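You operate a simulated robot arm through the tools that you are given. There is no shell and no other tool. Be economical: measure what you need, move in short steps, check, and stop when the job is done.

You are at the controls of a simulated two-armed robot. One attempt, no reset.

## Task
Pick up the socket wrench from the top of the red cart with one hand, pass it to the other hand and put it on the top of the low stand. Shut the upper black drawer. Put the 50 mm stub flange from the top of the steel bench in the grey kit tray there and the 40 mm stub flange on the gasket sheet there. Put the warming head on the low shelf of the green cart. Any order will do. Set down upright: socket wrench, warming head.
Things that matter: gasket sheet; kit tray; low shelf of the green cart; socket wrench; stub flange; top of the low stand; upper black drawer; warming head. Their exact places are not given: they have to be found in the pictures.

Only the result counts: the job must be done as asked and must still hold three seconds after the hand-in. Knocking over, shifting, dropping, spilling or breaking anything else fails it. Flat cloth is picked up by pressing the open fingertips on it (5 to 10 N) and closing them slowly along it; thin cloth reads only 2 to 8 mm in the jaws.

## Robot
Two 7-joint arms with two-finger parallel grippers on one trunk, on a base that drives. Base frame: it is fixed to the floor where the robot stands at the start and does not move with it; the origin is under the middle of the robot, x ahead of it, y to its left, z up. Lengths are in m, angles in rad, forces in N, time in s.
The left shoulder is at the start at [0.07, 0.163, 1.12], the right one opposite. With the tool pointing down near the work surface each hand reaches from about 0.4 to 0.88 m from the robot's upright axis, wherever it stands, measured 20 degrees to its own side. Places, roughly: gasket sheet (13x13x1 cm) [0.6, 1.8, 0.9]; kit tray [1, 1.75, 0.75]; low shelf of the green cart [2.2, 1.7, 0.2]; socket wrench [0.5, 0, 1]; stub flange [0.5, 1.5, 1]; top of the low stand [-0.7, -1.9, 0.4]; upper black drawer [0.7, 0.3, 0.7]; warming head (9x9x12 cm) [1.3, 1.7, 0.9]. Payload 3.43 kg a hand.
The tool frame of a hand sits at the grasp point between the pads (the TCP): z along the fingers, y along the line on which they close. The tips reach 0.034 m beyond it. Largest opening 0.128 m; finger width 0.024, thickness 0.012; the body of the gripper, 0.048 by 0.13 m, starts 0.096 m behind the TCP.
Orientation is that of the tool frame in the base frame, as a unit quaternion [w, x, y, z]. With the fingers straight down and closing along the base's y, the tool's x points along the base's -x, its y along +y and its z along -z.

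## Interface
- The arms move only by the tool nudge_tool. It takes "left_deltas", "right_deltas" or both (then of equal length, played together; a hand with none holds still); each is a list of rows, each a list of 3 entries, a list of its own where there are three numbers: the turn, a rotation vector about the tool's x, y, z in rad, then the shift along the tool's x, y, z in mm, then the finger opening in mm, from 0 to 128. In form: [[[wx, wy, wz], [dx, dy, dz], jaw], ...]. A call has 1 to 12 rows; each row shifts and turns the commanded pose from where the row before left it, along the tool's axes as they then stand. A row lasts 0.2 s, in which the tool goes at most 0.05 m and 0.15 rad; a call with a longer step from one row to the next is refused whole, and so is a gripper value outside its range. A pose out of reach is approached as far as the arm can. The call stops where the force on the tool passes 40 N (or 10 N more than at its start, if that is more) or the arm is blocked; 0.2 s more then pass. The fingers move at their own pace (about 0.153 m/s each) and stop on an object; they squeeze with about 32 N. The grip force told is the motor's: it shows also when the fingers shut on nothing. Time passes only in rows, and 0.2 s behind the last, so rows that do not move let the fingers close. The reply holds the time, the measured pose of the TCP, the force on the tool along the base axes, the opening and the grip force, in the units named above and with some noise, with the torque about the TCP (base axes, N m) and any sound that the robot's microphone picked up.
- Cameras (640 x 400 px; columns grow to the right, rows downward): "scene" is now at [0.1356, 0.0275, 1.345]; the picture's right is [0.31, -0.95, 0.00], its down [-0.55, -0.18, -0.81] and it looks along [0.77, 0.26, -0.58] (base axes); focal length 247 px, centre (320, 200). "left" rides on the left gripper at [0.076, 0.011, -0.16] in its tool frame; the picture's right is [-0.15, 0.99, 0.00], its down [-0.88, -0.13, -0.46] and it looks along [-0.45, -0.07, 0.89] (tool axes); focal length 234 px, centre (320, 200). "right" rides on the right gripper at [0.076, -0.011, -0.16] in its tool frame; the picture's right is [0.15, 0.99, 0.00], its down [-0.88, 0.13, -0.46] and it looks along [-0.45, 0.07, 0.89] (tool axes); focal length 234 px, centre (320, 200).
- capture(camera): a new picture of that camera. No time passes.
- raise_lower(by): slides the trunk up (or, below 0, down) by that many m; the arms and the scene camera ride with it, the base frame stays. It gives what a move gives, with no picture.
- drive_base(legs): drives the robot by 1 to 6 legs, each [ahead, left, turn to the left] in m, m and rad, along the robot's own axes; the way and the turn of a leg run together, so that a leg with both is an arc; at most 1.5 m and 3.142 rad a leg. The arms and the cameras ride along, it lands a little off, and it stops where it bumps. It gives what a move gives.
- turn_head(pan, tilt): turns the head with the scene camera to pan (to the left, within 1.501 rad either way) and tilt (down, from -0.506 to 1.204), counted from straight ahead of the robot. It gives what a move gives.
- locate(camera, pixels): for up to 12 pixels [column, row] of the newest picture of that camera ("zoom" is the newest enlarged one), the place [x, y, z] in the base frame of the surface seen there, good to about 0.002 m. No time passes.
- close_up(camera, box): a new picture of the part [left, top, right, bottom] of that camera's present view, enlarged. No time passes.
- close_job(): hands the job in; it is judged then, once.

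Keep the steps short. Do not move on a guess: measure, check each grasp and each placing, and mend mistakes. In all there are 110 turns and 92 pictures (those below and enlarged ones count). Leave the grippers open and the arms clear of the work at the hand-in unless told otherwise, and finish with a single line.

The tools are called after ">>>" by a JSON object that holds its "name" and its "arguments". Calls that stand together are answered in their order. nudge_tool: Moves the arms, as the interface text tells. Its arguments: {"type":"object","properties":{"left_deltas":{"type":"array"},"right_deltas":{"type":"array"}},"required":[]} The other tools are called the same way: raise_lower (by) slides the trunk up or down; drive_base (legs) drives the base; turn_head (pan, tilt) turns the head that bears the scene camera; capture (camera) takes a picture; locate (camera, pixels) gives the place of the surface under pixels of a picture; close_up (camera, box) takes an enlarged picture of a part of a camera's view; close_job () hands the job in.

At the start:

```text
t: 0.0
left_tool_pos: [0.4851, 0.4363, 1.1279]
left_orientation: [0.001, -0.001, 1.0, 0.0]
left_force: [0.1, 0.0, 0.1]
left_ft_torque: [-0.01, -0.04, -0.01]
left_finger_gap: 0.1279
left_grasp_force: 0.1
right_tool_pos: [0.5887, -0.0357, 1.0646]
right_orientation: [0.001, 0.001, 1.0, 0.001]
right_force: [0.3, -0.6, 0.5]
right_ft_torque: [0.02, 0.02, -0.01]
right_finger_gap: 0.128
right_grasp_force: 0.1
trunk travel left (down, up): [-0.6, 0.34]
robot x, y, heading: [-0.0061, -0.0003, 0.003]
head pan, tilt: [0.319, 0.62]
```

scene: 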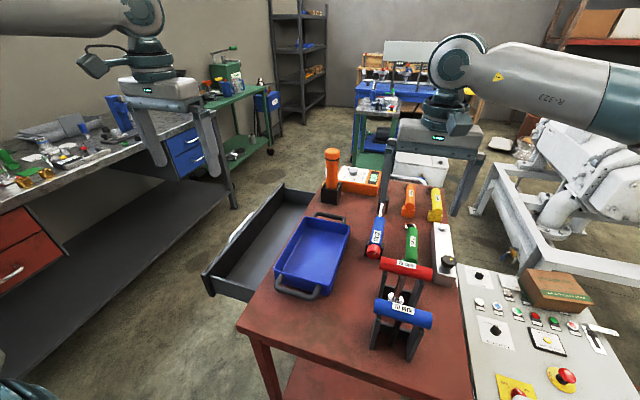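
right: 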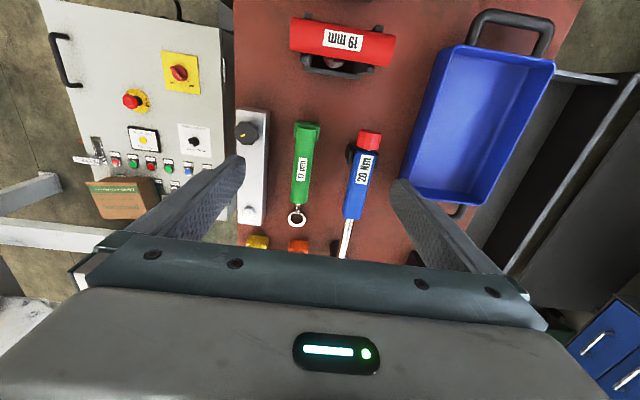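
left: 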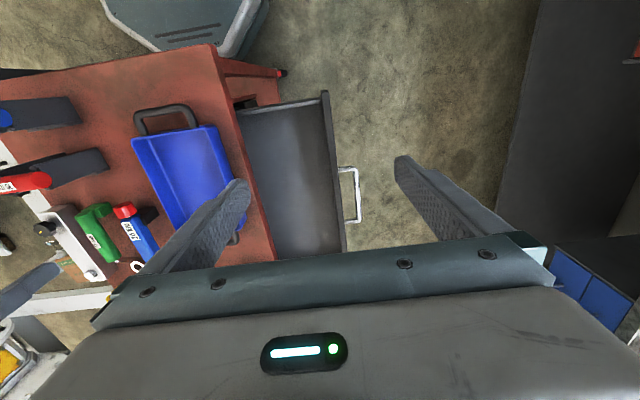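

I see the red cart with several handled tools and an open black drawer on its left. I'll enlarge the picture to identify the socket wrench.

>>> {"name": "close_up", "arguments": {"camera": "scene", "box": [300, 140, 480, 370]}}

>>> {"name": "close_up", "arguments": {"camera": "right", "box": [230, 0, 420, 260]}}

>>> {"name": "close_up", "arguments": {"camera": "scene", "box": [0, 90, 240, 240]}}

```text
1.74 times, centred on (390, 255) of scene
```

zoom: 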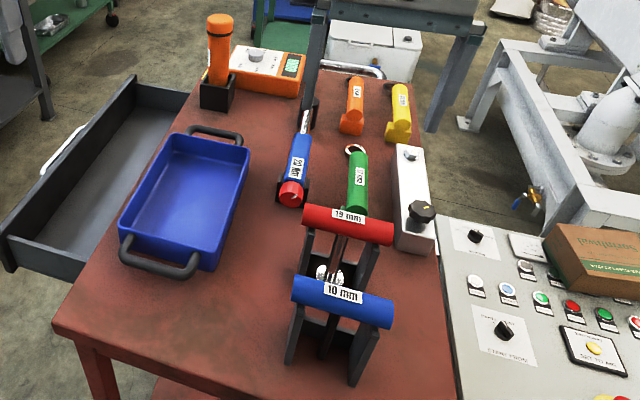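

```text
1.54 times, centred on (325, 130) of right
```

zoom: 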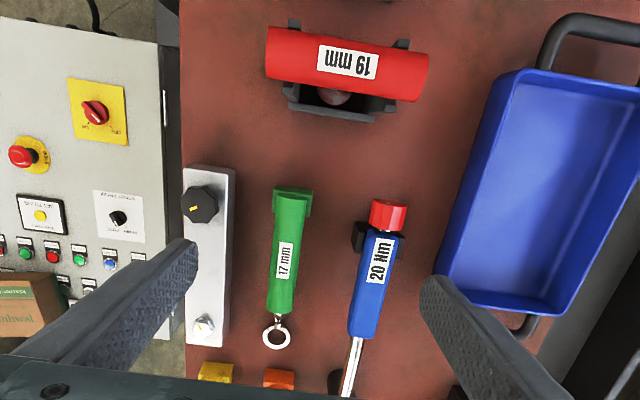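

```text
2.67 times, centred on (120, 165) of scene
```

zoom: 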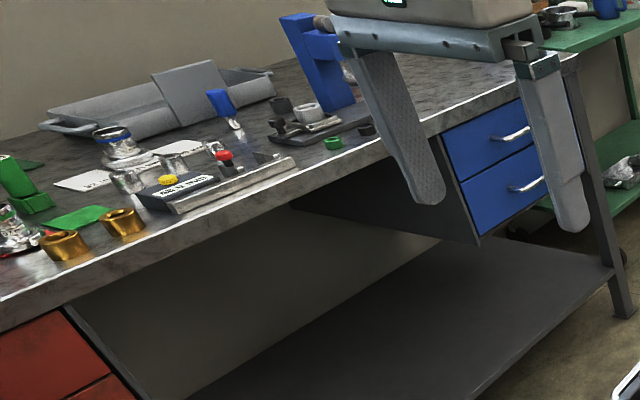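

Two T-handled tools (19 mm red, 10 mm blue) stand in forks. I'll measure them and the other tools.

>>> {"name": "capture", "arguments": {"camera": "scene"}}

>>> {"name": "locate", "arguments": {"camera": "scene", "pixels": [[405, 265], [403, 308], [412, 245], [377, 235], [408, 200], [435, 205], [376, 261], [431, 276], [376, 305], [431, 322], [350, 330], [400, 296]]}}

>>> {"name": "close_up", "arguments": {"camera": "scene", "box": [360, 245, 450, 365]}}

```text
85 pictures are left
```

scene: 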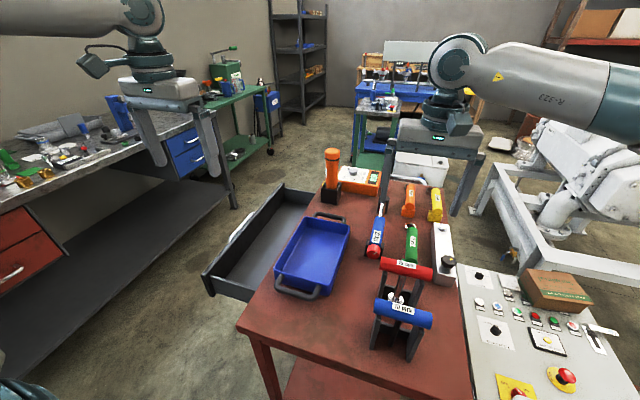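

```text
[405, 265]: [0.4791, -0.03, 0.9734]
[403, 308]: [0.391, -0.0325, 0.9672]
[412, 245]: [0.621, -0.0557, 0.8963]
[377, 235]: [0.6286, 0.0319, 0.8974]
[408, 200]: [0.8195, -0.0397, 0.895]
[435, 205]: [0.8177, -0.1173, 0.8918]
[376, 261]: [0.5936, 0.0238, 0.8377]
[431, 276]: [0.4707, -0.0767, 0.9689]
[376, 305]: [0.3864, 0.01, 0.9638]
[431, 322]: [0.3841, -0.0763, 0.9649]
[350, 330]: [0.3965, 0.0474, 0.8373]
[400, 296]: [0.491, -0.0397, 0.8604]
```

```text
3.33 times, centred on (405, 305) of scene
```

zoom: 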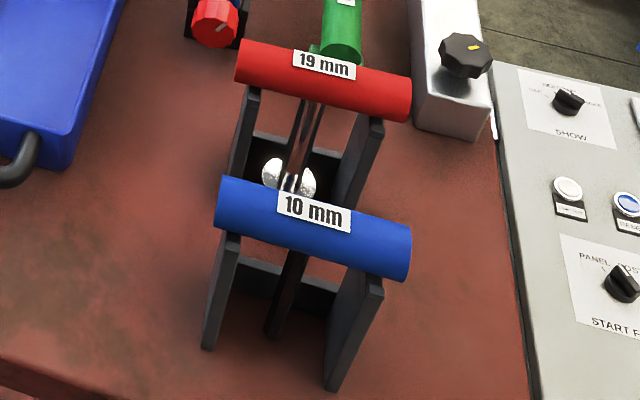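

Need a side view of the T-tools' lower ends; I'll tip the left hand so its camera looks toward -y at them.

>>> {"name": "nudge_tool", "arguments": {"left_deltas": [[[0.15, 0, 0], [0, 0, 0], 128], [[0.15, 0, 0], [20, 0, 0], 128], [[0.15, 0, 0], [20, 0, 0], 128], [[0.15, 0, 0], [20, 0, 0], 128], [[0.15, 0, 0], [20, 0, 0], 128], [[0.15, 0, 0], [20, 0, 0], 128]]}}

>>> {"name": "capture", "arguments": {"camera": "left"}}

```text
t: 1.4
left_tool_pos: [0.3844, 0.4366, 1.1269]
left_orientation: [-0.001, 0.0, 0.9, -0.436]
left_force: [-0.4, 0.3, -1.2]
left_ft_torque: [-0.05, 0.02, 0.0]
left_finger_gap: 0.1281
left_grasp_force: 0.0
right_tool_pos: [0.5899, -0.0333, 1.0635]
right_orientation: [0.0, 0.001, 1.0, 0.001]
right_force: [-0.1, 0.0, -0.3]
right_ft_torque: [-0.03, 0.04, 0.0]
right_finger_gap: 0.128
right_grasp_force: 0.1
trunk travel left (down, up): [-0.6, 0.34]
robot x, y, heading: [-0.0007, 0.0005, 0.001]
head pan, tilt: [0.319, 0.62]
```

```text
83 pictures are left
```

left: 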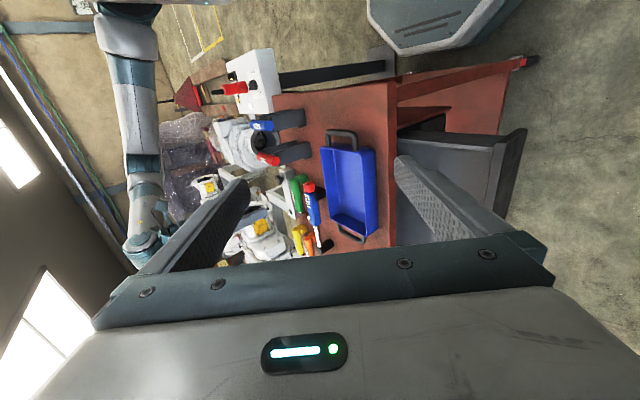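

Side plates hide the ends. The forks open along x, so I'll tip the right hand to look back at the tools from ahead.

>>> {"name": "nudge_tool", "arguments": {"right_deltas": [[[0, 0.15, 0], [-20, 0, 0], 128], [[0, 0.15, 0], [-20, 0, 0], 128], [[0, 0.15, 0], [-20, 0, 0], 128], [[0, 0.15, 0], [-20, 0, 0], 128], [[0, 0.15, 0], [0, 0, -20], 128], [[0, 0.15, 0], [0, 0, -20], 128], [[0, 0.15, 0], [0, 0, -20], 128], [[0, 0.15, 0], [0, 0, 0], 128]]}}

>>> {"name": "capture", "arguments": {"camera": "right"}}

```text
t: 3.2
left_tool_pos: [0.3854, 0.4325, 1.128]
left_orientation: [0.0, 0.0, 0.901, -0.433]
left_force: [1.0, 0.3, 0.1]
left_ft_torque: [0.05, 0.03, -0.04]
left_finger_gap: 0.128
left_grasp_force: 0.0
right_tool_pos: [0.5499, -0.0884, 1.0106]
right_orientation: [-0.499, 0.001, 0.866, 0.004]
right_force: [-0.1, -0.3, 0.0]
right_ft_torque: [0.0, 0.03, -0.05]
right_finger_gap: 0.1279
right_grasp_force: 0.0
right hand out of reach, approached as far as the arm can: row 4, 5, 6, 7, 8
trunk travel left (down, up): [-0.6, 0.34]
robot x, y, heading: [0.0028, -0.0019, 0.0]
head pan, tilt: [0.319, 0.62]
```

```text
82 pictures are left
```

right: 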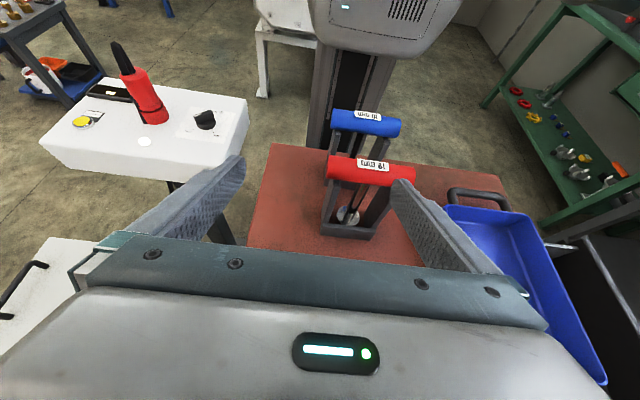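

>>> {"name": "close_up", "arguments": {"camera": "right", "box": [300, 90, 420, 250]}}

```text
2.50 times, centred on (360, 170) of right
```

zoom: 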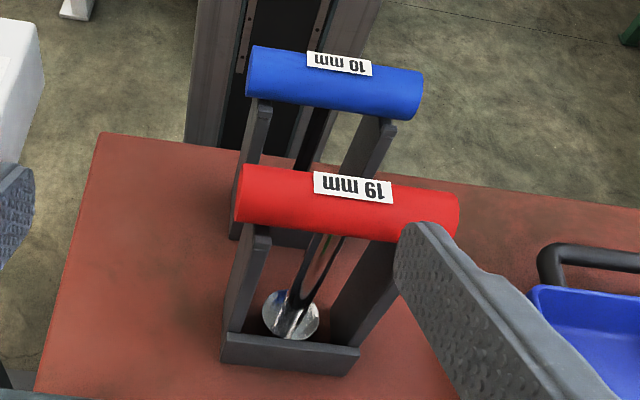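

The red 19 mm tool has a chrome shank with a socket on its end; the blue 10 mm is a black hex key. So red is the socket wrench. I'll measure its geometry in the enlarged view.

>>> {"name": "locate", "arguments": {"camera": "zoom", "pixels": [[243, 190], [455, 215], [300, 180], [345, 208], [325, 255], [305, 290], [278, 312], [305, 335], [262, 240], [372, 250], [290, 352], [255, 105]]}}

>>> {"name": "nudge_tool", "arguments": {"right_deltas": [[[0, -0.15, 0], [0, 0, 0], 128], [[0, -0.15, 0], [0, 0, 0], 128], [[0, -0.15, 0], [0, 0, 0], 128], [[0, -0.15, 0], [0, 0, 0], 128], [[0, -0.15, 0], [0, 0, 0], 128], [[0, -0.15, 0], [0, 0, 0], 128], [[0, -0.15, 0], [0, 0, 0], 128], [[0, -0.15, 0], [0, 0, 0], 128]]}}

```text
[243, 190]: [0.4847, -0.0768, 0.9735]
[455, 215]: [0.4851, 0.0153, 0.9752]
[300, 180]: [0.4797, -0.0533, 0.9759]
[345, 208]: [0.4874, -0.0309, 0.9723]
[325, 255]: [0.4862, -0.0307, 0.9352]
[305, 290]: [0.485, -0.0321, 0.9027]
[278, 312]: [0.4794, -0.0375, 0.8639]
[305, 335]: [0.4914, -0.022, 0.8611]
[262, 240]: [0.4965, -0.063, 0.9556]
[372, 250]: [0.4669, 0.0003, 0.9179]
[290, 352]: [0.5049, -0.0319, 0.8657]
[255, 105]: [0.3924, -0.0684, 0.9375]
```

```text
t: 5.0
left_tool_pos: [0.3845, 0.436, 1.128]
left_orientation: [0.001, -0.002, 0.901, -0.435]
left_force: [0.3, -0.1, -0.2]
left_ft_torque: [0.0, -0.02, 0.02]
left_finger_gap: 0.1279
left_grasp_force: 0.1
right_tool_pos: [0.5481, -0.0854, 1.011]
right_orientation: [0.079, 0.003, 0.997, 0.002]
right_force: [0.9, -0.3, 0.5]
right_ft_torque: [0.01, -0.01, -0.03]
right_finger_gap: 0.128
right_grasp_force: 0.0
trunk travel left (down, up): [-0.6, 0.34]
robot x, y, heading: [-0.0011, 0.0017, -0.005]
head pan, tilt: [0.319, 0.62]
```

Red handle: along y from -0.077 to 0.016 at x≈0.482, z≈0.963. I'll bring the right hand level and above it while leveling the left.

>>> {"name": "nudge_tool", "arguments": {"right_deltas": [[[0, 0.079, 0], [0, 0, -30], 128], [[0, 0.079, 0], [0, 0, -35], 128], [[0, 0, 0], [34, 27, 0], 100], [[0, 0, 0], [34, 27, 0], 80], [[0, 0, -0.15], [0, 0, 0], 60], [[0, 0, -0.15], [0, 0, 0], 60], [[0, 0, -0.15], [0, 0, 0], 60], [[0, 0, -0.15], [0, 0, 0], 60], [[0, 0, -0.15], [0, 0, 0], 60], [[0, 0, -0.15], [0, 0, 0], 60], [[0, 0, -0.15], [0, 0, 0], 60]], "left_deltas": [[[-0.15, 0, 0], [0, 0, 0], 128], [[-0.15, 0, 0], [0, 0, 0], 128], [[-0.15, 0, 0], [0, 0, 0], 128], [[-0.15, 0, 0], [0, 0, 0], 128], [[-0.15, 0, 0], [0, 0, 0], 128], [[-0.15, 0, 0], [0, 0, 0], 128], [[0, 0, 0], [-30, 0, 0], 128], [[0, 0, 0], [-30, 0, 0], 128], [[0, 0, 0], [-30, 40, 0], 128], [[0, 0, 0], [0, 40, 0], 128], [[0, 0, 0], [0, 40, 0], 0]]}}

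```text
t: 7.4
left_tool_pos: [0.4752, 0.5566, 1.1298]
left_orientation: [0.0, 0.0, 1.0, 0.0]
left_force: [0.2, 1.0, 0.1]
left_ft_torque: [-0.07, 0.04, 0.01]
left_finger_gap: 0.0099
left_grasp_force: 0.4
right_tool_pos: [0.4729, -0.0286, 1.0748]
right_orientation: [0.0, -0.5, 0.866, 0.001]
right_force: [0.2, -0.6, -0.2]
right_ft_torque: [0.03, -0.02, 0.04]
right_finger_gap: 0.06
right_grasp_force: 0.0
trunk travel left (down, up): [-0.6, 0.34]
robot x, y, heading: [0.0022, -0.0006, -0.002]
head pan, tilt: [0.319, 0.62]
```

Finish the yaw and centre over the handle, then look before descending.

>>> {"name": "nudge_tool", "arguments": {"right_deltas": [[[0, 0, -0.131], [0, 0, 0], 60], [[0, 0, -0.131], [0, 0, 0], 60], [[0, 0, -0.131], [0, 0, 0], 60], [[0, 0, -0.131], [0, 0, 0], 60], [[0, 0, 0], [2, -9, 40], 60]]}}

>>> {"name": "capture", "arguments": {"camera": "right"}}

>>> {"name": "capture", "arguments": {"camera": "scene"}}

```text
t: 8.6
left_tool_pos: [0.4759, 0.5558, 1.1288]
left_orientation: [0.0, 0.0, 1.0, 0.0]
left_force: [0.3, 0.7, -0.8]
left_ft_torque: [0.04, 0.01, -0.02]
left_finger_gap: 0.0001
left_grasp_force: 31.9
right_tool_pos: [0.481, -0.0335, 1.0359]
right_orientation: [0.0, -0.707, 0.707, 0.002]
right_force: [0.1, 0.0, 0.2]
right_ft_torque: [0.0, 0.03, 0.05]
right_finger_gap: 0.06
right_grasp_force: 0.0
trunk travel left (down, up): [-0.6, 0.34]
robot x, y, heading: [0.0029, 0.0023, 0.002]
head pan, tilt: [0.319, 0.62]
```

```text
80 pictures are left
```

right: 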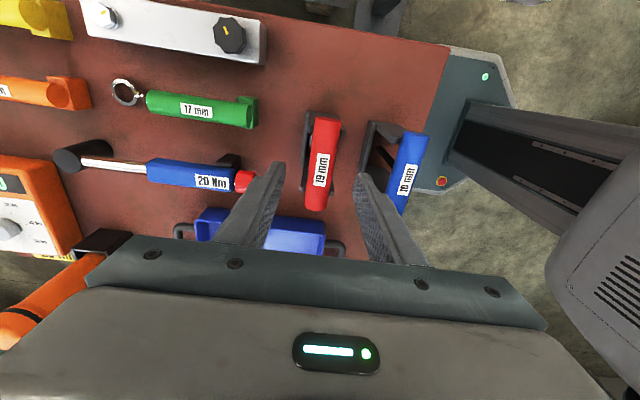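

```text
79 pictures are left
```

scene: 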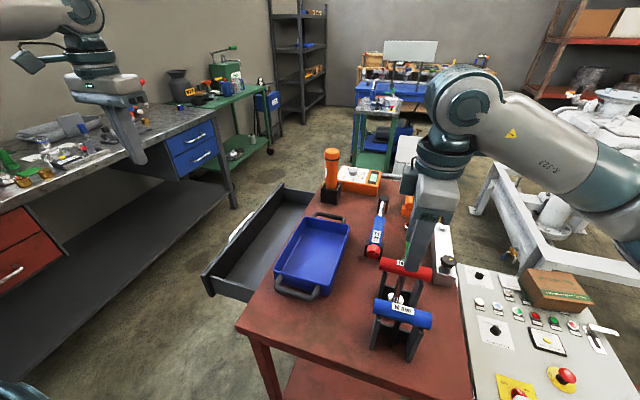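

Fingers straddle the red handle, blue clear. Descend 64 mm and close slowly.

>>> {"name": "nudge_tool", "arguments": {"right_deltas": [[[0, 0, 0], [-1, 0, 25], 60], [[0, 0, 0], [-1, 0, 25], 60], [[0, 0, 0], [0, 0, 14], 60], [[0, 0, 0], [0, 0, 0], 40], [[0, 0, 0], [0, 0, 0], 30], [[0, 0, 0], [0, 0, 0], 0], [[0, 0, 0], [0, 0, 0], 0]]}}

```text
t: 10.2
left_tool_pos: [0.4758, 0.556, 1.1301]
left_orientation: [0.0, -0.001, 1.0, 0.0]
left_force: [0.4, 0.4, 1.5]
left_ft_torque: [0.02, 0.0, -0.03]
left_finger_gap: 0.0
left_grasp_force: 31.4
right_tool_pos: [0.4795, -0.0313, 0.978]
right_orientation: [0.0, -0.706, 0.709, 0.002]
right_force: [1.6, 0.1, -0.3]
right_ft_torque: [0.02, 0.01, -0.04]
right_finger_gap: 0.0251
right_grasp_force: 32.4
right hand out of reach, approached as far as the arm can: row 3
trunk travel left (down, up): [-0.6, 0.34]
robot x, y, heading: [0.0001, 0.0011, 0.0]
head pan, tilt: [0.319, 0.62]
```

Gripped (25 mm). Lift straight up with the arm 130 mm and check.

>>> {"name": "nudge_tool", "arguments": {"right_deltas": [[[0, 0, 0], [0, 0, -15], 0], [[0, 0, 0], [0, 0, -25], 0], [[0, 0, 0], [0, 0, -30], 0], [[0, 0, 0], [0, 0, -30], 0], [[0, 0, 0], [0, 0, -30], 0], [[0, 0, 0], [0, 0, -30], 0]]}}

>>> {"name": "capture", "arguments": {"camera": "scene"}}

>>> {"name": "close_up", "arguments": {"camera": "scene", "box": [340, 120, 500, 370]}}

```text
t: 11.6
left_tool_pos: [0.475, 0.5562, 1.1305]
left_orientation: [0.001, -0.001, 1.0, 0.0]
left_force: [-0.1, 0.4, -0.6]
left_ft_torque: [0.02, -0.02, -0.01]
left_finger_gap: 0.0
left_grasp_force: 32.4
right_tool_pos: [0.4696, -0.028, 1.1358]
right_orientation: [0.002, -0.706, 0.709, 0.001]
right_force: [-0.6, 1.3, -2.2]
right_ft_torque: [-0.02, -0.02, 0.01]
right_finger_gap: 0.0253
right_grasp_force: 32.0
right hand out of reach, approached as far as the arm can: row 5, 6
trunk travel left (down, up): [-0.6, 0.34]
robot x, y, heading: [-0.0025, -0.0022, -0.0]
head pan, tilt: [0.319, 0.62]
```

```text
78 pictures are left
```

scene: 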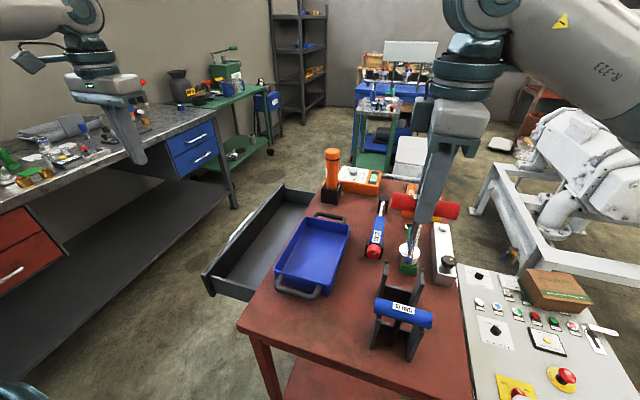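

```text
1.60 times, centred on (420, 245) of scene
```

zoom: 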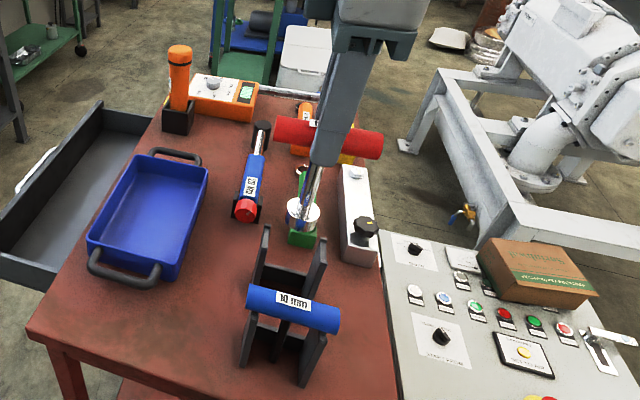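

The wrench is held upright. Now turn the left hand to a horizontal pose pointing at -y with closing along x, well away, for taking the shank.

>>> {"name": "nudge_tool", "arguments": {"left_deltas": [[[0, 0, -0.1428], [0, 0, 0], 0], [[0, 0, -0.1428], [0, 0, 0], 0], [[0, 0, -0.1428], [0, 0, 0], 0], [[0, 0, -0.1428], [0, 0, 0], 0], [[0, 0, -0.1428], [0, 0, 0], 0], [[0, 0, -0.1428], [0, 0, 0], 0], [[0, 0, -0.1428], [0, 0, 0], 0], [[0, 0, -0.1428], [0, 0, 0], 0], [[0, 0, -0.1428], [0, 0, 0], 0], [[0, 0, -0.1428], [0, 0, 0], 0], [[0, 0, -0.1428], [0, 0, 0], 0]]}}

>>> {"name": "nudge_tool", "arguments": {"left_deltas": [[[0, 0.1428, 0], [0, 0, 0], 50], [[0, 0.1428, 0], [0, 0, 0], 50], [[0, 0.1428, 0], [0, 0, 0], 50], [[0, 0.1428, 0], [0, 0, 0], 50], [[0, 0.1428, 0], [0, 0, 0], 50], [[0, 0.1428, 0], [0, 0, 0], 50], [[0, 0.1428, 0], [0, 0, 0], 50], [[0, 0.1428, 0], [0, 0, 0], 50], [[0, 0.1428, 0], [0, 0, 0], 50], [[0, 0.1428, 0], [0, 0, 0], 50], [[0, 0.1428, 0], [0, 0, 0], 50]]}}

```text
t: 14.0
left_tool_pos: [0.4738, 0.5553, 1.1285]
left_orientation: [0.0, 0.708, -0.706, 0.0]
left_force: [-0.4, -0.2, 0.1]
left_ft_torque: [0.02, 0.04, 0.0]
left_finger_gap: 0.0002
left_grasp_force: 31.9
right_tool_pos: [0.4716, -0.028, 1.1363]
right_orientation: [0.001, -0.706, 0.708, 0.001]
right_force: [-0.9, 0.7, -2.5]
right_ft_torque: [0.02, -0.01, -0.01]
right_finger_gap: 0.0251
right_grasp_force: 31.9
trunk travel left (down, up): [-0.6, 0.34]
robot x, y, heading: [0.0025, -0.0013, 0.001]
head pan, tilt: [0.319, 0.62]
```

```text
t: 16.4
left_tool_pos: [0.4667, 0.5559, 1.1304]
left_orientation: [0.416, 0.572, -0.568, 0.42]
left_force: [0.1, -0.3, 0.7]
left_ft_torque: [-0.03, 0.01, 0.04]
left_finger_gap: 0.0501
left_grasp_force: 0.0
left hand out of reach, approached as far as the arm can: row 9, 10, 11
right_tool_pos: [0.4715, -0.0273, 1.1355]
right_orientation: [0.0, -0.706, 0.708, 0.001]
right_force: [-1.0, -0.4, -2.5]
right_ft_torque: [-0.03, 0.0, 0.01]
right_finger_gap: 0.0254
right_grasp_force: 32.4
trunk travel left (down, up): [-0.6, 0.34]
robot x, y, heading: [0.0008, 0.0022, 0.006]
head pan, tilt: [0.319, 0.62]
```

Rotation fell short (reach, 1.27 rad). Move toward -y to y≈0.3 and finish the turn.

>>> {"name": "nudge_tool", "arguments": {"left_deltas": [[[0, 0, 0], [3, 0, 40], 50], [[0, 0, 0], [3, 0, 40], 50], [[0, 0, 0], [3, 0, 40], 50], [[0, 0, 0], [3, 0, 40], 50], [[0, 0, 0], [3, 0, 40], 50], [[0, 0, 0], [3, 0, 40], 50], [[0, 0.1, 0], [0, 0, 0], 50], [[0, 0.1, 0], [0, 0, 0], 50], [[0, 0.1, 0], [0, 0, 0], 50]]}}

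>>> {"name": "capture", "arguments": {"camera": "left"}}

```text
t: 18.4
left_tool_pos: [0.4682, 0.3209, 1.0772]
left_orientation: [0.416, 0.572, -0.569, 0.42]
left_force: [-0.7, 0.3, 0.0]
left_ft_torque: [0.01, -0.03, 0.0]
left_finger_gap: 0.0501
left_grasp_force: 0.2
left hand out of reach, approached as far as the arm can: row 7, 8, 9
right_tool_pos: [0.4715, -0.0278, 1.1358]
right_orientation: [0.001, -0.705, 0.709, 0.001]
right_force: [0.3, 0.8, -1.8]
right_ft_torque: [0.01, -0.01, 0.01]
right_finger_gap: 0.0254
right_grasp_force: 32.3
trunk travel left (down, up): [-0.6, 0.34]
robot x, y, heading: [0.0008, -0.001, 0.003]
head pan, tilt: [0.319, 0.62]
```

```text
76 pictures are left
```

left: 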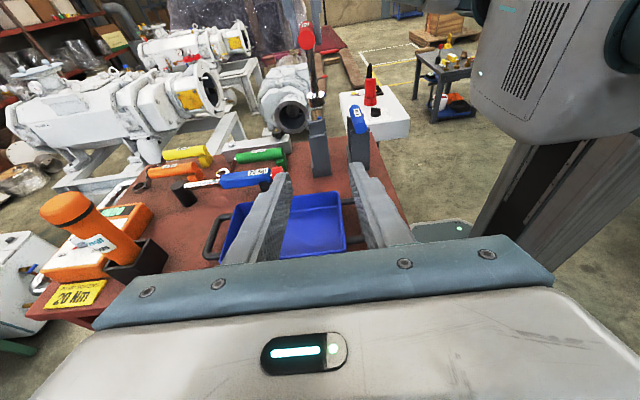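

Left hand sits tipped 17° down, which still clears the handle. Measure the shank precisely from this view.

>>> {"name": "close_up", "arguments": {"camera": "left", "box": [270, 10, 370, 140]}}

```text
3.08 times, centred on (320, 75) of left
```

zoom: 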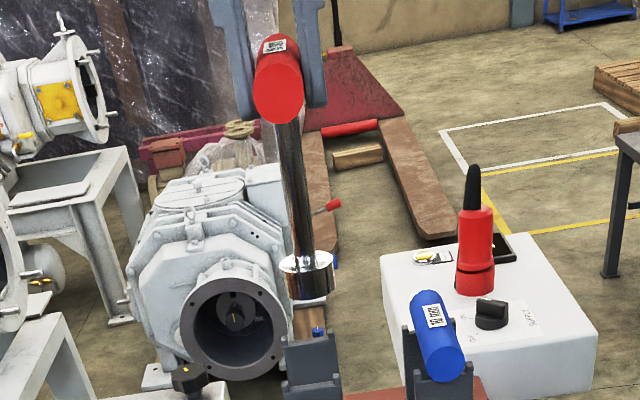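

>>> {"name": "locate", "arguments": {"camera": "zoom", "pixels": [[290, 150], [295, 190], [300, 235], [305, 270], [282, 280], [331, 275], [310, 297], [279, 90], [290, 125]]}}

```text
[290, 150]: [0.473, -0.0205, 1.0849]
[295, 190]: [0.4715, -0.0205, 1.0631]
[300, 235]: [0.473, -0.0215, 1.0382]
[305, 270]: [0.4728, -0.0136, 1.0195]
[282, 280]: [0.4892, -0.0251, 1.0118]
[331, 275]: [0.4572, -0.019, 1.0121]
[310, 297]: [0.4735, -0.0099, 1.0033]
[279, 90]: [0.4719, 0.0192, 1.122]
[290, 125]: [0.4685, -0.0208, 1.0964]
```

Shank at x 0.4725, y -0.028, Ø≈14 mm; socket bottom ≈ z 1.000. Approach horizontally to 60 mm short first... then to the shank.

>>> {"name": "nudge_tool", "arguments": {"left_deltas": [[[0, 0, 0], [10.5, -0.5, 38], 50], [[0, 0, 0], [10.5, -0.5, 38], 50], [[0, 0, 0], [10.5, -0.5, 38], 50], [[0, 0, 0], [10.5, -0.5, 38], 50], [[0, 0, 0], [10.5, -0.5, 38], 50], [[0, 0, 0], [10.5, -0.5, 38], 50], [[0, 0, 0], [10.5, -0.5, 38], 50]]}}

>>> {"name": "capture", "arguments": {"camera": "left"}}

```text
t: 20.0
left_tool_pos: [0.4606, 0.0478, 1.0814]
left_orientation: [0.412, 0.575, -0.57, 0.419]
left_force: [0.2, -0.5, 0.1]
left_ft_torque: [0.03, 0.02, -0.03]
left_finger_gap: 0.0499
left_grasp_force: 0.1
left hand out of reach, approached as far as the arm can: row 5, 6, 7
right_tool_pos: [0.4717, -0.03, 1.1354]
right_orientation: [0.002, -0.705, 0.709, 0.002]
right_force: [-0.6, -0.2, -2.3]
right_ft_torque: [0.02, -0.01, 0.03]
right_finger_gap: 0.0253
right_grasp_force: 32.0
trunk travel left (down, up): [-0.6, 0.34]
robot x, y, heading: [0.0, -0.0037, -0.002]
head pan, tilt: [0.319, 0.62]
```

```text
74 pictures are left
```

left: 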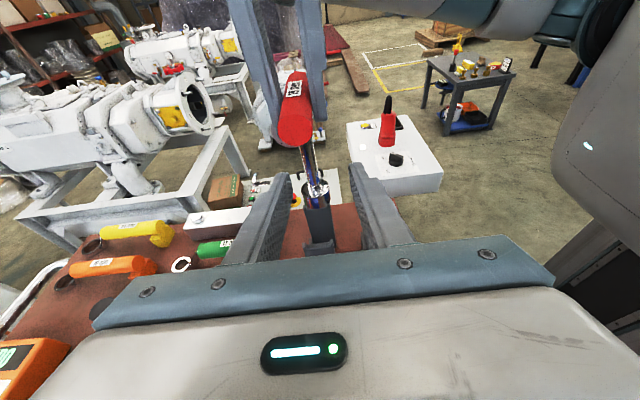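

Left arm is at its reach; instead bring the wrench to it: lower the left 13 mm, then right hand +y in steps and -x 12 mm.

>>> {"name": "nudge_tool", "arguments": {"left_deltas": [[[0, 0, 0], [-13, 0, 4], 50], [[0, 0, 0], [0, 0, 0], 50], [[0, 0, 0], [0, 0, 0], 50], [[0, 0, 0], [0, 0, 0], 50]], "right_deltas": [[[0, 0, 0], [0, 6, 0], 0], [[0, 0, 0], [-10, 6, 0], 0], [[0, 0, 0], [-20, 0, 0], 0], [[0, 0, 0], [-15, 0, 0], 0]]}}

>>> {"name": "capture", "arguments": {"camera": "left"}}

```text
t: 21.0
left_tool_pos: [0.4537, 0.0499, 1.0759]
left_orientation: [0.413, 0.574, -0.57, 0.419]
left_force: [0.9, -0.4, 1.3]
left_ft_torque: [0.01, 0.02, -0.03]
left_finger_gap: 0.0497
left_grasp_force: 0.0
left hand out of reach, approached as far as the arm can: row 1
right_tool_pos: [0.4593, 0.0179, 1.1371]
right_orientation: [0.0, -0.707, 0.708, 0.002]
right_force: [-0.2, -0.2, -1.9]
right_ft_torque: [0.0, 0.0, -0.01]
right_finger_gap: 0.025
right_grasp_force: 31.8
trunk travel left (down, up): [-0.6, 0.34]
robot x, y, heading: [-0.0023, -0.0005, -0.002]
head pan, tilt: [0.319, 0.62]
```

```text
73 pictures are left
```

left: 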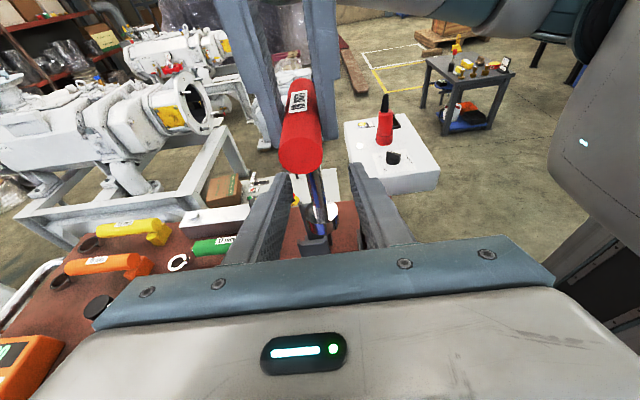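

Shank at ≈(0.460, 0.018); left TCP (0.454, 0.050). Raise the right 5 mm and bring it the last 32 mm.

>>> {"name": "nudge_tool", "arguments": {"right_deltas": [[[0, 0, 0], [0, 6, -5], 0], [[0, 0, 0], [-16, 0, 0], 0], [[0, 0, 0], [-14, 0, 0], 0]]}}

>>> {"name": "capture", "arguments": {"camera": "left"}}

>>> {"name": "capture", "arguments": {"camera": "scene"}}

```text
t: 21.8
left_tool_pos: [0.4527, 0.0513, 1.0781]
left_orientation: [0.412, 0.575, -0.569, 0.419]
left_force: [0.0, 1.0, -0.7]
left_ft_torque: [-0.01, 0.01, -0.01]
left_finger_gap: 0.0501
left_grasp_force: 0.1
right_tool_pos: [0.451, 0.0476, 1.1413]
right_orientation: [0.001, -0.706, 0.708, 0.002]
right_force: [-0.5, 0.0, -2.4]
right_ft_torque: [-0.01, -0.02, -0.01]
right_finger_gap: 0.0253
right_grasp_force: 32.0
trunk travel left (down, up): [-0.6, 0.34]
robot x, y, heading: [0.0019, -0.0009, 0.004]
head pan, tilt: [0.319, 0.62]
```

```text
72 pictures are left
```

left: 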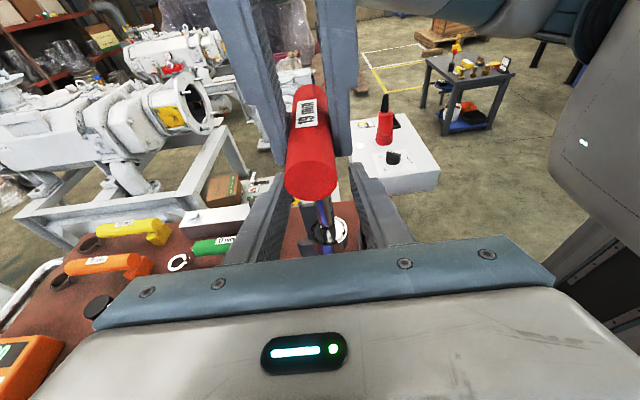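

```text
71 pictures are left
```

scene: 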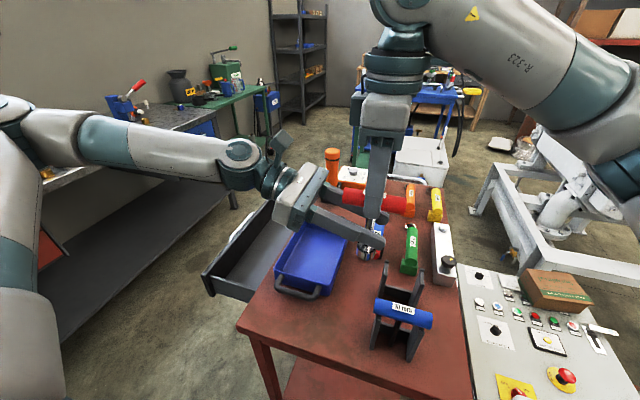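

Shank is between the left pads. Close the left fingers.

>>> {"name": "nudge_tool", "arguments": {"left_deltas": [[[0, 0, 0], [0, 0, 0], 30], [[0, 0, 0], [0, 0, 0], 15], [[0, 0, 0], [0, 0, 0], 0], [[0, 0, 0], [0, 0, 0], 0]]}}

>>> {"name": "capture", "arguments": {"camera": "left"}}

```text
t: 22.8
left_tool_pos: [0.453, 0.05, 1.0766]
left_orientation: [0.412, 0.574, -0.571, 0.417]
left_force: [-5.3, -1.3, 0.6]
left_ft_torque: [0.02, -0.26, -0.05]
left_finger_gap: 0.0145
left_grasp_force: 32.5
right_tool_pos: [0.4539, 0.0451, 1.1414]
right_orientation: [0.001, -0.707, 0.707, 0.002]
right_force: [6.5, 0.4, -3.3]
right_ft_torque: [-0.01, -0.17, -0.02]
right_finger_gap: 0.0249
right_grasp_force: 32.3
trunk travel left (down, up): [-0.6, 0.34]
robot x, y, heading: [0.0026, 0.0029, 0.0]
head pan, tilt: [0.319, 0.62]
```

```text
70 pictures are left
```

left: 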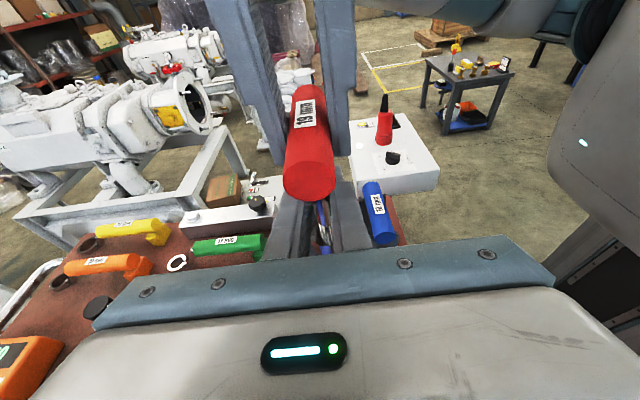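

Left holds the shank (14.5 mm). Release the right and raise it.

>>> {"name": "nudge_tool", "arguments": {"right_deltas": [[[0, 0, 0], [0, 0, 0], 35], [[0, 0, 0], [0, 0, 0], 60], [[0, 0, 0], [0, 0, -15], 60], [[0, 0, 0], [0, 0, -20], 60], [[0, 0, 0], [20, 0, -10], 60], [[0, 0, 0], [40, 0, 0], 60], [[0, 0, 0], [40, 0, 0], 60], [[0, 0, 0], [40, 0, 0], 60]]}}

>>> {"name": "capture", "arguments": {"camera": "left"}}

>>> {"name": "capture", "arguments": {"camera": "scene"}}

```text
t: 24.6
left_tool_pos: [0.4538, 0.0485, 1.0773]
left_orientation: [0.411, 0.575, -0.571, 0.418]
left_force: [0.3, 0.3, 0.8]
left_ft_torque: [0.0, 0.0, -0.03]
left_finger_gap: 0.0141
left_grasp_force: 31.7
right_tool_pos: [0.4371, -0.0929, 1.1824]
right_orientation: [0.002, -0.706, 0.708, 0.002]
right_force: [-0.1, -0.1, -0.3]
right_ft_torque: [0.03, 0.03, 0.05]
right_finger_gap: 0.06
right_grasp_force: 0.0
right hand out of reach, approached as far as the arm can: row 8
trunk travel left (down, up): [-0.6, 0.34]
robot x, y, heading: [0.0013, 0.0005, -0.006]
head pan, tilt: [0.319, 0.62]
```

```text
69 pictures are left
```

left: 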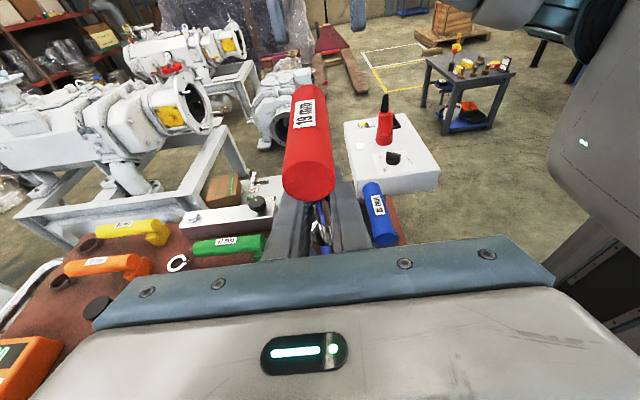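

```text
68 pictures are left
```

scene: 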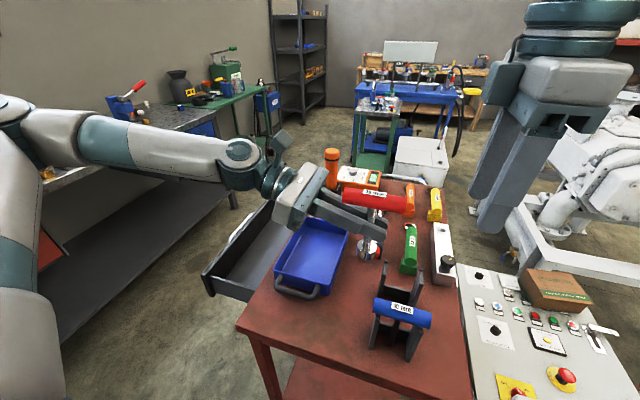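

Handover done. Now look to the right rear for the low stand.

>>> {"name": "turn_head", "arguments": {"pan": -1.5, "tilt": 0.5}}

>>> {"name": "capture", "arguments": {"camera": "scene"}}

```text
t: 26.4
left_tool_pos: [0.4536, 0.0506, 1.0765]
left_orientation: [0.412, 0.574, -0.571, 0.417]
left_force: [-0.6, -0.2, -0.4]
left_ft_torque: [0.01, 0.03, -0.01]
left_finger_gap: 0.0141
left_grasp_force: 31.8
right_tool_pos: [0.4373, -0.0906, 1.1814]
right_orientation: [0.001, -0.706, 0.708, 0.002]
right_force: [-0.1, -0.4, 0.9]
right_ft_torque: [0.02, 0.0, 0.04]
right_finger_gap: 0.0599
right_grasp_force: 0.1
trunk travel left (down, up): [-0.6, 0.34]
robot x, y, heading: [-0.0024, -0.0023, 0.008]
head pan, tilt: [-1.499, 0.499]
```

```text
67 pictures are left
```

scene: 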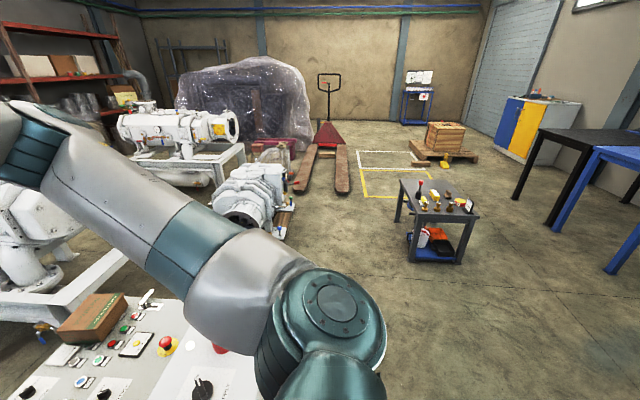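

>>> {"name": "close_up", "arguments": {"camera": "scene", "box": [385, 165, 485, 275]}}

>>> {"name": "locate", "arguments": {"camera": "scene", "pixels": [[402, 182], [478, 213], [418, 213], [448, 184], [445, 210], [440, 255], [412, 200], [455, 212]]}}

```text
3.64 times, centred on (435, 220) of scene
```

zoom: 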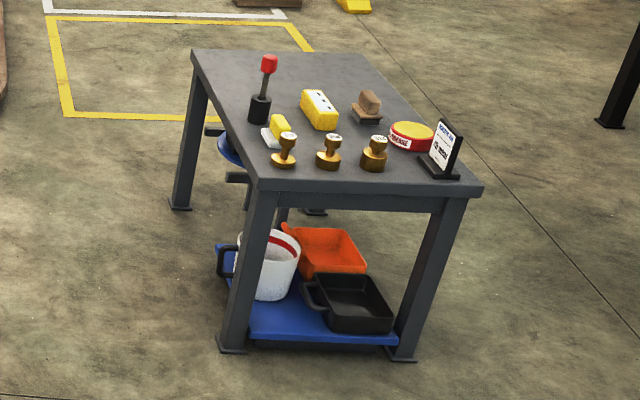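

```text
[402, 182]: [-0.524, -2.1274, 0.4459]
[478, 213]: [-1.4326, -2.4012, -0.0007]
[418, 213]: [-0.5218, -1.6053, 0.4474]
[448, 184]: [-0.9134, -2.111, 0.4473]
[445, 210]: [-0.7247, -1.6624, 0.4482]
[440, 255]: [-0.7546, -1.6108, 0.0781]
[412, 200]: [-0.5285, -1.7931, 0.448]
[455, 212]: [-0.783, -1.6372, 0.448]
```

>>> {"name": "locate", "arguments": {"camera": "zoom", "pixels": [[258, 118], [318, 118], [367, 110], [408, 138], [440, 160], [284, 162], [328, 162], [373, 165], [265, 140], [195, 60], [350, 58], [258, 182]]}}

```text
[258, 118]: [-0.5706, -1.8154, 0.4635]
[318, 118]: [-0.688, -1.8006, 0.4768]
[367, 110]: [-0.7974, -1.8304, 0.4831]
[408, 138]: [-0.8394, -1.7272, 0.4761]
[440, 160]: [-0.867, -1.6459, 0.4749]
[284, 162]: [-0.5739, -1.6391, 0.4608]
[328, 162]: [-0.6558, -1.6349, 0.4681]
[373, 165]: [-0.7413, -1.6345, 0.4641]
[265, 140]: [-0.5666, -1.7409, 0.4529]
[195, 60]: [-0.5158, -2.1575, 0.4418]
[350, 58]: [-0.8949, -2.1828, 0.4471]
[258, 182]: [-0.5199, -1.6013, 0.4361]
```

The stand top (z 0.447) is free at y −1.92…−2.17. Check space beside it for the robot.

>>> {"name": "locate", "arguments": {"camera": "scene", "pixels": [[290, 235], [298, 190], [345, 190], [340, 230], [395, 300], [290, 205], [275, 238], [420, 140], [440, 165], [330, 130], [380, 240], [225, 230]]}}

```text
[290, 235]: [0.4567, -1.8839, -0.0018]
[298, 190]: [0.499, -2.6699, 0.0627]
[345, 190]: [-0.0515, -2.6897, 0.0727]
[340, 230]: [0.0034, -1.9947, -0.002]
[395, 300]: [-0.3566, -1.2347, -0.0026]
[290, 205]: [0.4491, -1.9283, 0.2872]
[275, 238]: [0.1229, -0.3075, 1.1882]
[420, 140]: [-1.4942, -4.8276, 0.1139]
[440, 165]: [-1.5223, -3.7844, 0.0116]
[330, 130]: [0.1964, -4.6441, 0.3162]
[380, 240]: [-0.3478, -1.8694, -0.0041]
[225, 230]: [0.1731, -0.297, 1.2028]
```

>>> {"name": "locate", "arguments": {"camera": "scene", "pixels": [[515, 200], [612, 272], [548, 222], [560, 330], [630, 330], [500, 380], [620, 160], [550, 130]]}}

```text
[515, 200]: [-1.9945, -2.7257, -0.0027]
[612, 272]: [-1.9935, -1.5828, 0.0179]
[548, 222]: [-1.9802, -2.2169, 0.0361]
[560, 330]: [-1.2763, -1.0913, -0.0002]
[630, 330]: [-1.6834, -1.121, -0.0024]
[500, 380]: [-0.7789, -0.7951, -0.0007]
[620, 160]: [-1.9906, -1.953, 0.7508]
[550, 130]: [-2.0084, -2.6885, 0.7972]
```

Back off from the cart 0.45 m, then look at the lane.

>>> {"name": "drive_base", "arguments": {"legs": [[-0.45, 0, 0]]}}

>>> {"name": "nudge_tool", "arguments": {"right_deltas": [[[0, 0, 0], [20, 0, 40], 60], [[0, 0, 0], [40, 0, 20], 60], [[0, 0, 0], [40, 0, 0], 60], [[0, 0, 0], [40, 0, 0], 60], [[0, 0, 0], [40, 0, 0], 60], [[0, 0, 0], [40, 0, 0], 60], [[0, 0, 0], [40, 0, 0], 60]]}}

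>>> {"name": "capture", "arguments": {"camera": "scene"}}

```text
t: 29.2
left_tool_pos: [-0.0068, 0.0502, 1.0776]
left_orientation: [0.412, 0.575, -0.57, 0.418]
left_force: [0.5, 0.3, 0.6]
left_ft_torque: [-0.03, 0.0, 0.01]
left_finger_gap: 0.0146
left_grasp_force: 32.2
right_tool_pos: [-0.0223, -0.092, 1.1814]
right_orientation: [0.002, -0.705, 0.709, 0.002]
right_force: [0.0, 0.7, -0.4]
right_ft_torque: [-0.03, -0.02, 0.01]
right_finger_gap: 0.0602
right_grasp_force: 0.1
trunk travel left (down, up): [-0.6, 0.34]
robot x, y, heading: [-0.4592, 0.0052, -0.003]
head pan, tilt: [-1.499, 0.499]
```

```text
t: 30.8
left_tool_pos: [-0.0062, 0.0497, 1.0769]
left_orientation: [0.413, 0.573, -0.571, 0.418]
left_force: [0.3, -0.7, 0.1]
left_ft_torque: [0.04, 0.0, -0.01]
left_finger_gap: 0.0144
left_grasp_force: 31.8
right_tool_pos: [-0.1221, -0.2635, 1.1001]
right_orientation: [0.003, -0.705, 0.71, 0.002]
right_force: [-0.3, 0.0, 0.0]
right_ft_torque: [-0.01, -0.04, -0.02]
right_finger_gap: 0.06
right_grasp_force: 0.0
right hand out of reach, approached as far as the arm can: row 2, 3, 4, 5, 6, 7
trunk travel left (down, up): [-0.6, 0.34]
robot x, y, heading: [-0.4564, 0.0006, -0.004]
head pan, tilt: [-1.499, 0.499]
```

```text
65 pictures are left
```

scene: 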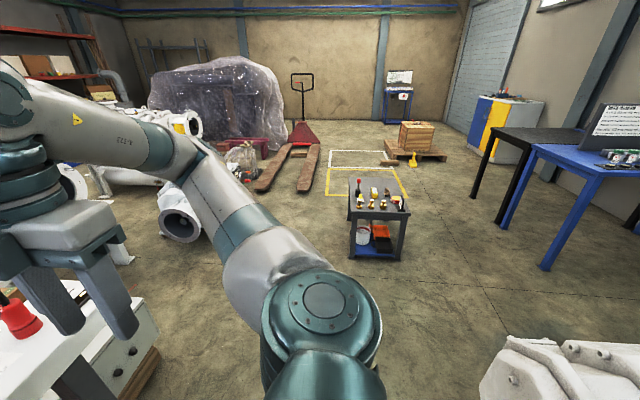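

>>> {"name": "locate", "arguments": {"camera": "scene", "pixels": [[530, 360], [500, 385], [140, 385], [150, 350], [20, 320], [590, 350], [185, 235], [195, 220]]}}

>>> {"name": "nudge_tool", "arguments": {"right_deltas": [[[0, 0, 0.1428], [0, 0, 0], 60], [[0, 0, 0.1428], [0, 0, 0], 60], [[0, 0, 0.1428], [0, 0, 0], 60], [[0, 0, 0.1428], [0, 0, 0], 60], [[0, 0, 0.1428], [0, 0, 0], 60], [[0, 0, 0.1428], [0, 0, 0], 60], [[0, 0, 0.1428], [0, 0, 0], 60], [[0, 0, 0.1428], [0, 0, 0], 60], [[0, 0, 0.1428], [0, 0, 0], 60], [[0, 0, 0.1428], [0, 0, 0], 60], [[0, 0, 0.1428], [0, 0, 0], 60]]}}

```text
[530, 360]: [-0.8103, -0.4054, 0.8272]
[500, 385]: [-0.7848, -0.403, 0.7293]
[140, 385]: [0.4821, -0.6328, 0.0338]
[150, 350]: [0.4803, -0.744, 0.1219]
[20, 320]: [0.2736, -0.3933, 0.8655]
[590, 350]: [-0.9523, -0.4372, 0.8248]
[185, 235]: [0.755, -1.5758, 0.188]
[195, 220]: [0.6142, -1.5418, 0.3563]
```

```text
t: 33.2
left_tool_pos: [-0.0061, 0.0508, 1.0759]
left_orientation: [0.412, 0.574, -0.571, 0.418]
left_force: [1.4, 0.3, 0.1]
left_ft_torque: [0.03, -0.02, 0.0]
left_finger_gap: 0.0143
left_grasp_force: 31.9
right_tool_pos: [-0.1215, -0.2638, 1.1001]
right_orientation: [0.0, 0.005, 1.0, 0.001]
right_force: [-0.5, -0.5, -0.4]
right_ft_torque: [-0.02, 0.0, -0.01]
right_finger_gap: 0.0599
right_grasp_force: 0.1
trunk travel left (down, up): [-0.6, 0.34]
robot x, y, heading: [-0.4623, -0.0011, -0.001]
head pan, tilt: [-1.499, 0.499]
```

Drive sideways down the lane at heading 0, then turn to face -x near (-0.12,-1.15).

>>> {"name": "drive_base", "arguments": {"legs": [[0.16, 0, 0], [0, -1.15, 0], [0.2, 0, 0], [0, 0, -1.5708], [0, 0, -1.5708]]}}

>>> {"name": "turn_head", "arguments": {"pan": 0.7, "tilt": 0.6}}

>>> {"name": "capture", "arguments": {"camera": "scene"}}

```text
t: 49.0
left_tool_pos: [-0.5523, -1.2229, 1.0765]
left_orientation: [-0.418, 0.57, 0.575, 0.412]
left_force: [-0.1, 0.1, -1.7]
left_ft_torque: [0.0, 0.02, 0.0]
left_finger_gap: 0.014
left_grasp_force: 32.0
right_tool_pos: [-0.4379, -0.9094, 1.0998]
right_orientation: [0.002, 1.0, 0.0, 0.0]
right_force: [-0.3, 0.1, 0.4]
right_ft_torque: [0.01, 0.0, -0.02]
right_finger_gap: 0.0599
right_grasp_force: 0.0
trunk travel left (down, up): [-0.6, 0.34]
robot x, y, heading: [-0.0945, -1.1686, -3.14]
head pan, tilt: [-1.499, 0.499]
```

```text
t: 51.1
left_tool_pos: [-0.5516, -1.2232, 1.076]
left_orientation: [-0.419, 0.569, 0.576, 0.411]
left_force: [0.2, 0.6, -2.3]
left_ft_torque: [-0.02, -0.01, -0.02]
left_finger_gap: 0.0142
left_grasp_force: 31.9
right_tool_pos: [-0.4388, -0.9088, 1.0998]
right_orientation: [0.002, 1.0, -0.001, 0.0]
right_force: [0.3, 0.1, -0.1]
right_ft_torque: [0.01, 0.0, 0.01]
right_finger_gap: 0.0599
right_grasp_force: 0.1
trunk travel left (down, up): [-0.6, 0.34]
robot x, y, heading: [-0.0958, -1.1705, -3.145]
head pan, tilt: [0.7, 0.6]
```

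```text
64 pictures are left
```

scene: 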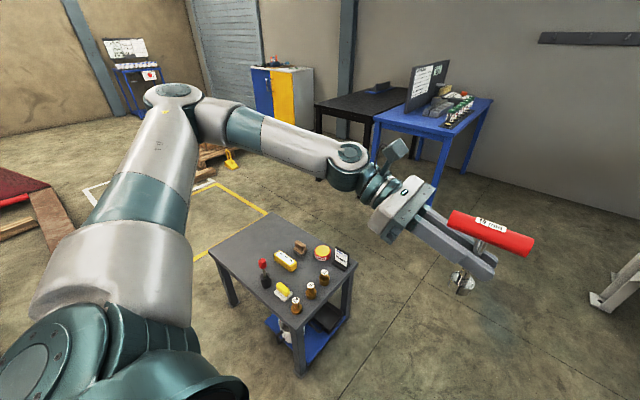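

The stand is clear at its far end. Drive sideways (robot-left) 0.83 and ahead 0.06.

>>> {"name": "drive_base", "arguments": {"legs": [[0, 0.83, 0], [0.06, 0, 0]]}}

>>> {"name": "turn_head", "arguments": {"pan": 0.2, "tilt": 0.9}}

>>> {"name": "capture", "arguments": {"camera": "scene"}}

```text
t: 56.1
left_tool_pos: [-0.6184, -2.0323, 1.0755]
left_orientation: [-0.414, 0.575, 0.571, 0.415]
left_force: [0.0, -0.2, -1.9]
left_ft_torque: [0.03, -0.03, -0.03]
left_finger_gap: 0.0143
left_grasp_force: 32.1
right_tool_pos: [-0.4981, -1.7203, 1.099]
right_orientation: [0.001, 1.0, -0.009, 0.001]
right_force: [0.0, -0.1, 0.1]
right_ft_torque: [-0.01, -0.02, 0.0]
right_finger_gap: 0.0599
right_grasp_force: 0.1
trunk travel left (down, up): [-0.6, 0.34]
robot x, y, heading: [-0.1643, -1.9878, 3.128]
head pan, tilt: [0.7, 0.6]
```

```text
t: 57.0
left_tool_pos: [-0.6161, -2.0323, 1.0763]
left_orientation: [-0.415, 0.574, 0.57, 0.416]
left_force: [0.5, 0.1, -2.4]
left_ft_torque: [-0.02, -0.01, -0.01]
left_finger_gap: 0.014
left_grasp_force: 32.3
right_tool_pos: [-0.4977, -1.7221, 1.1001]
right_orientation: [0.002, 1.0, -0.009, 0.0]
right_force: [-0.8, 1.5, 0.2]
right_ft_torque: [-0.01, -0.02, -0.01]
right_finger_gap: 0.0598
right_grasp_force: 0.1
trunk travel left (down, up): [-0.6, 0.34]
robot x, y, heading: [-0.1627, -1.9865, 3.133]
head pan, tilt: [0.201, 0.901]
```

```text
63 pictures are left
```

scene: 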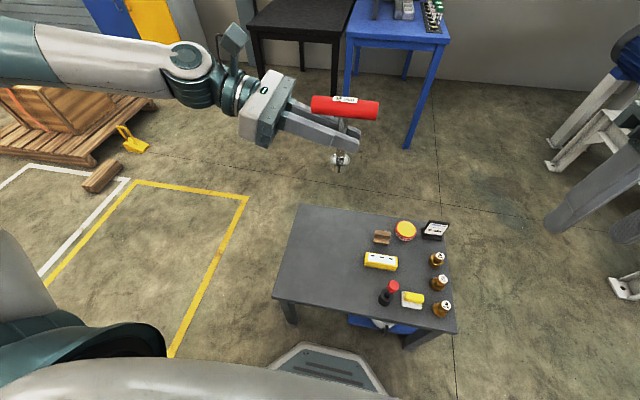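

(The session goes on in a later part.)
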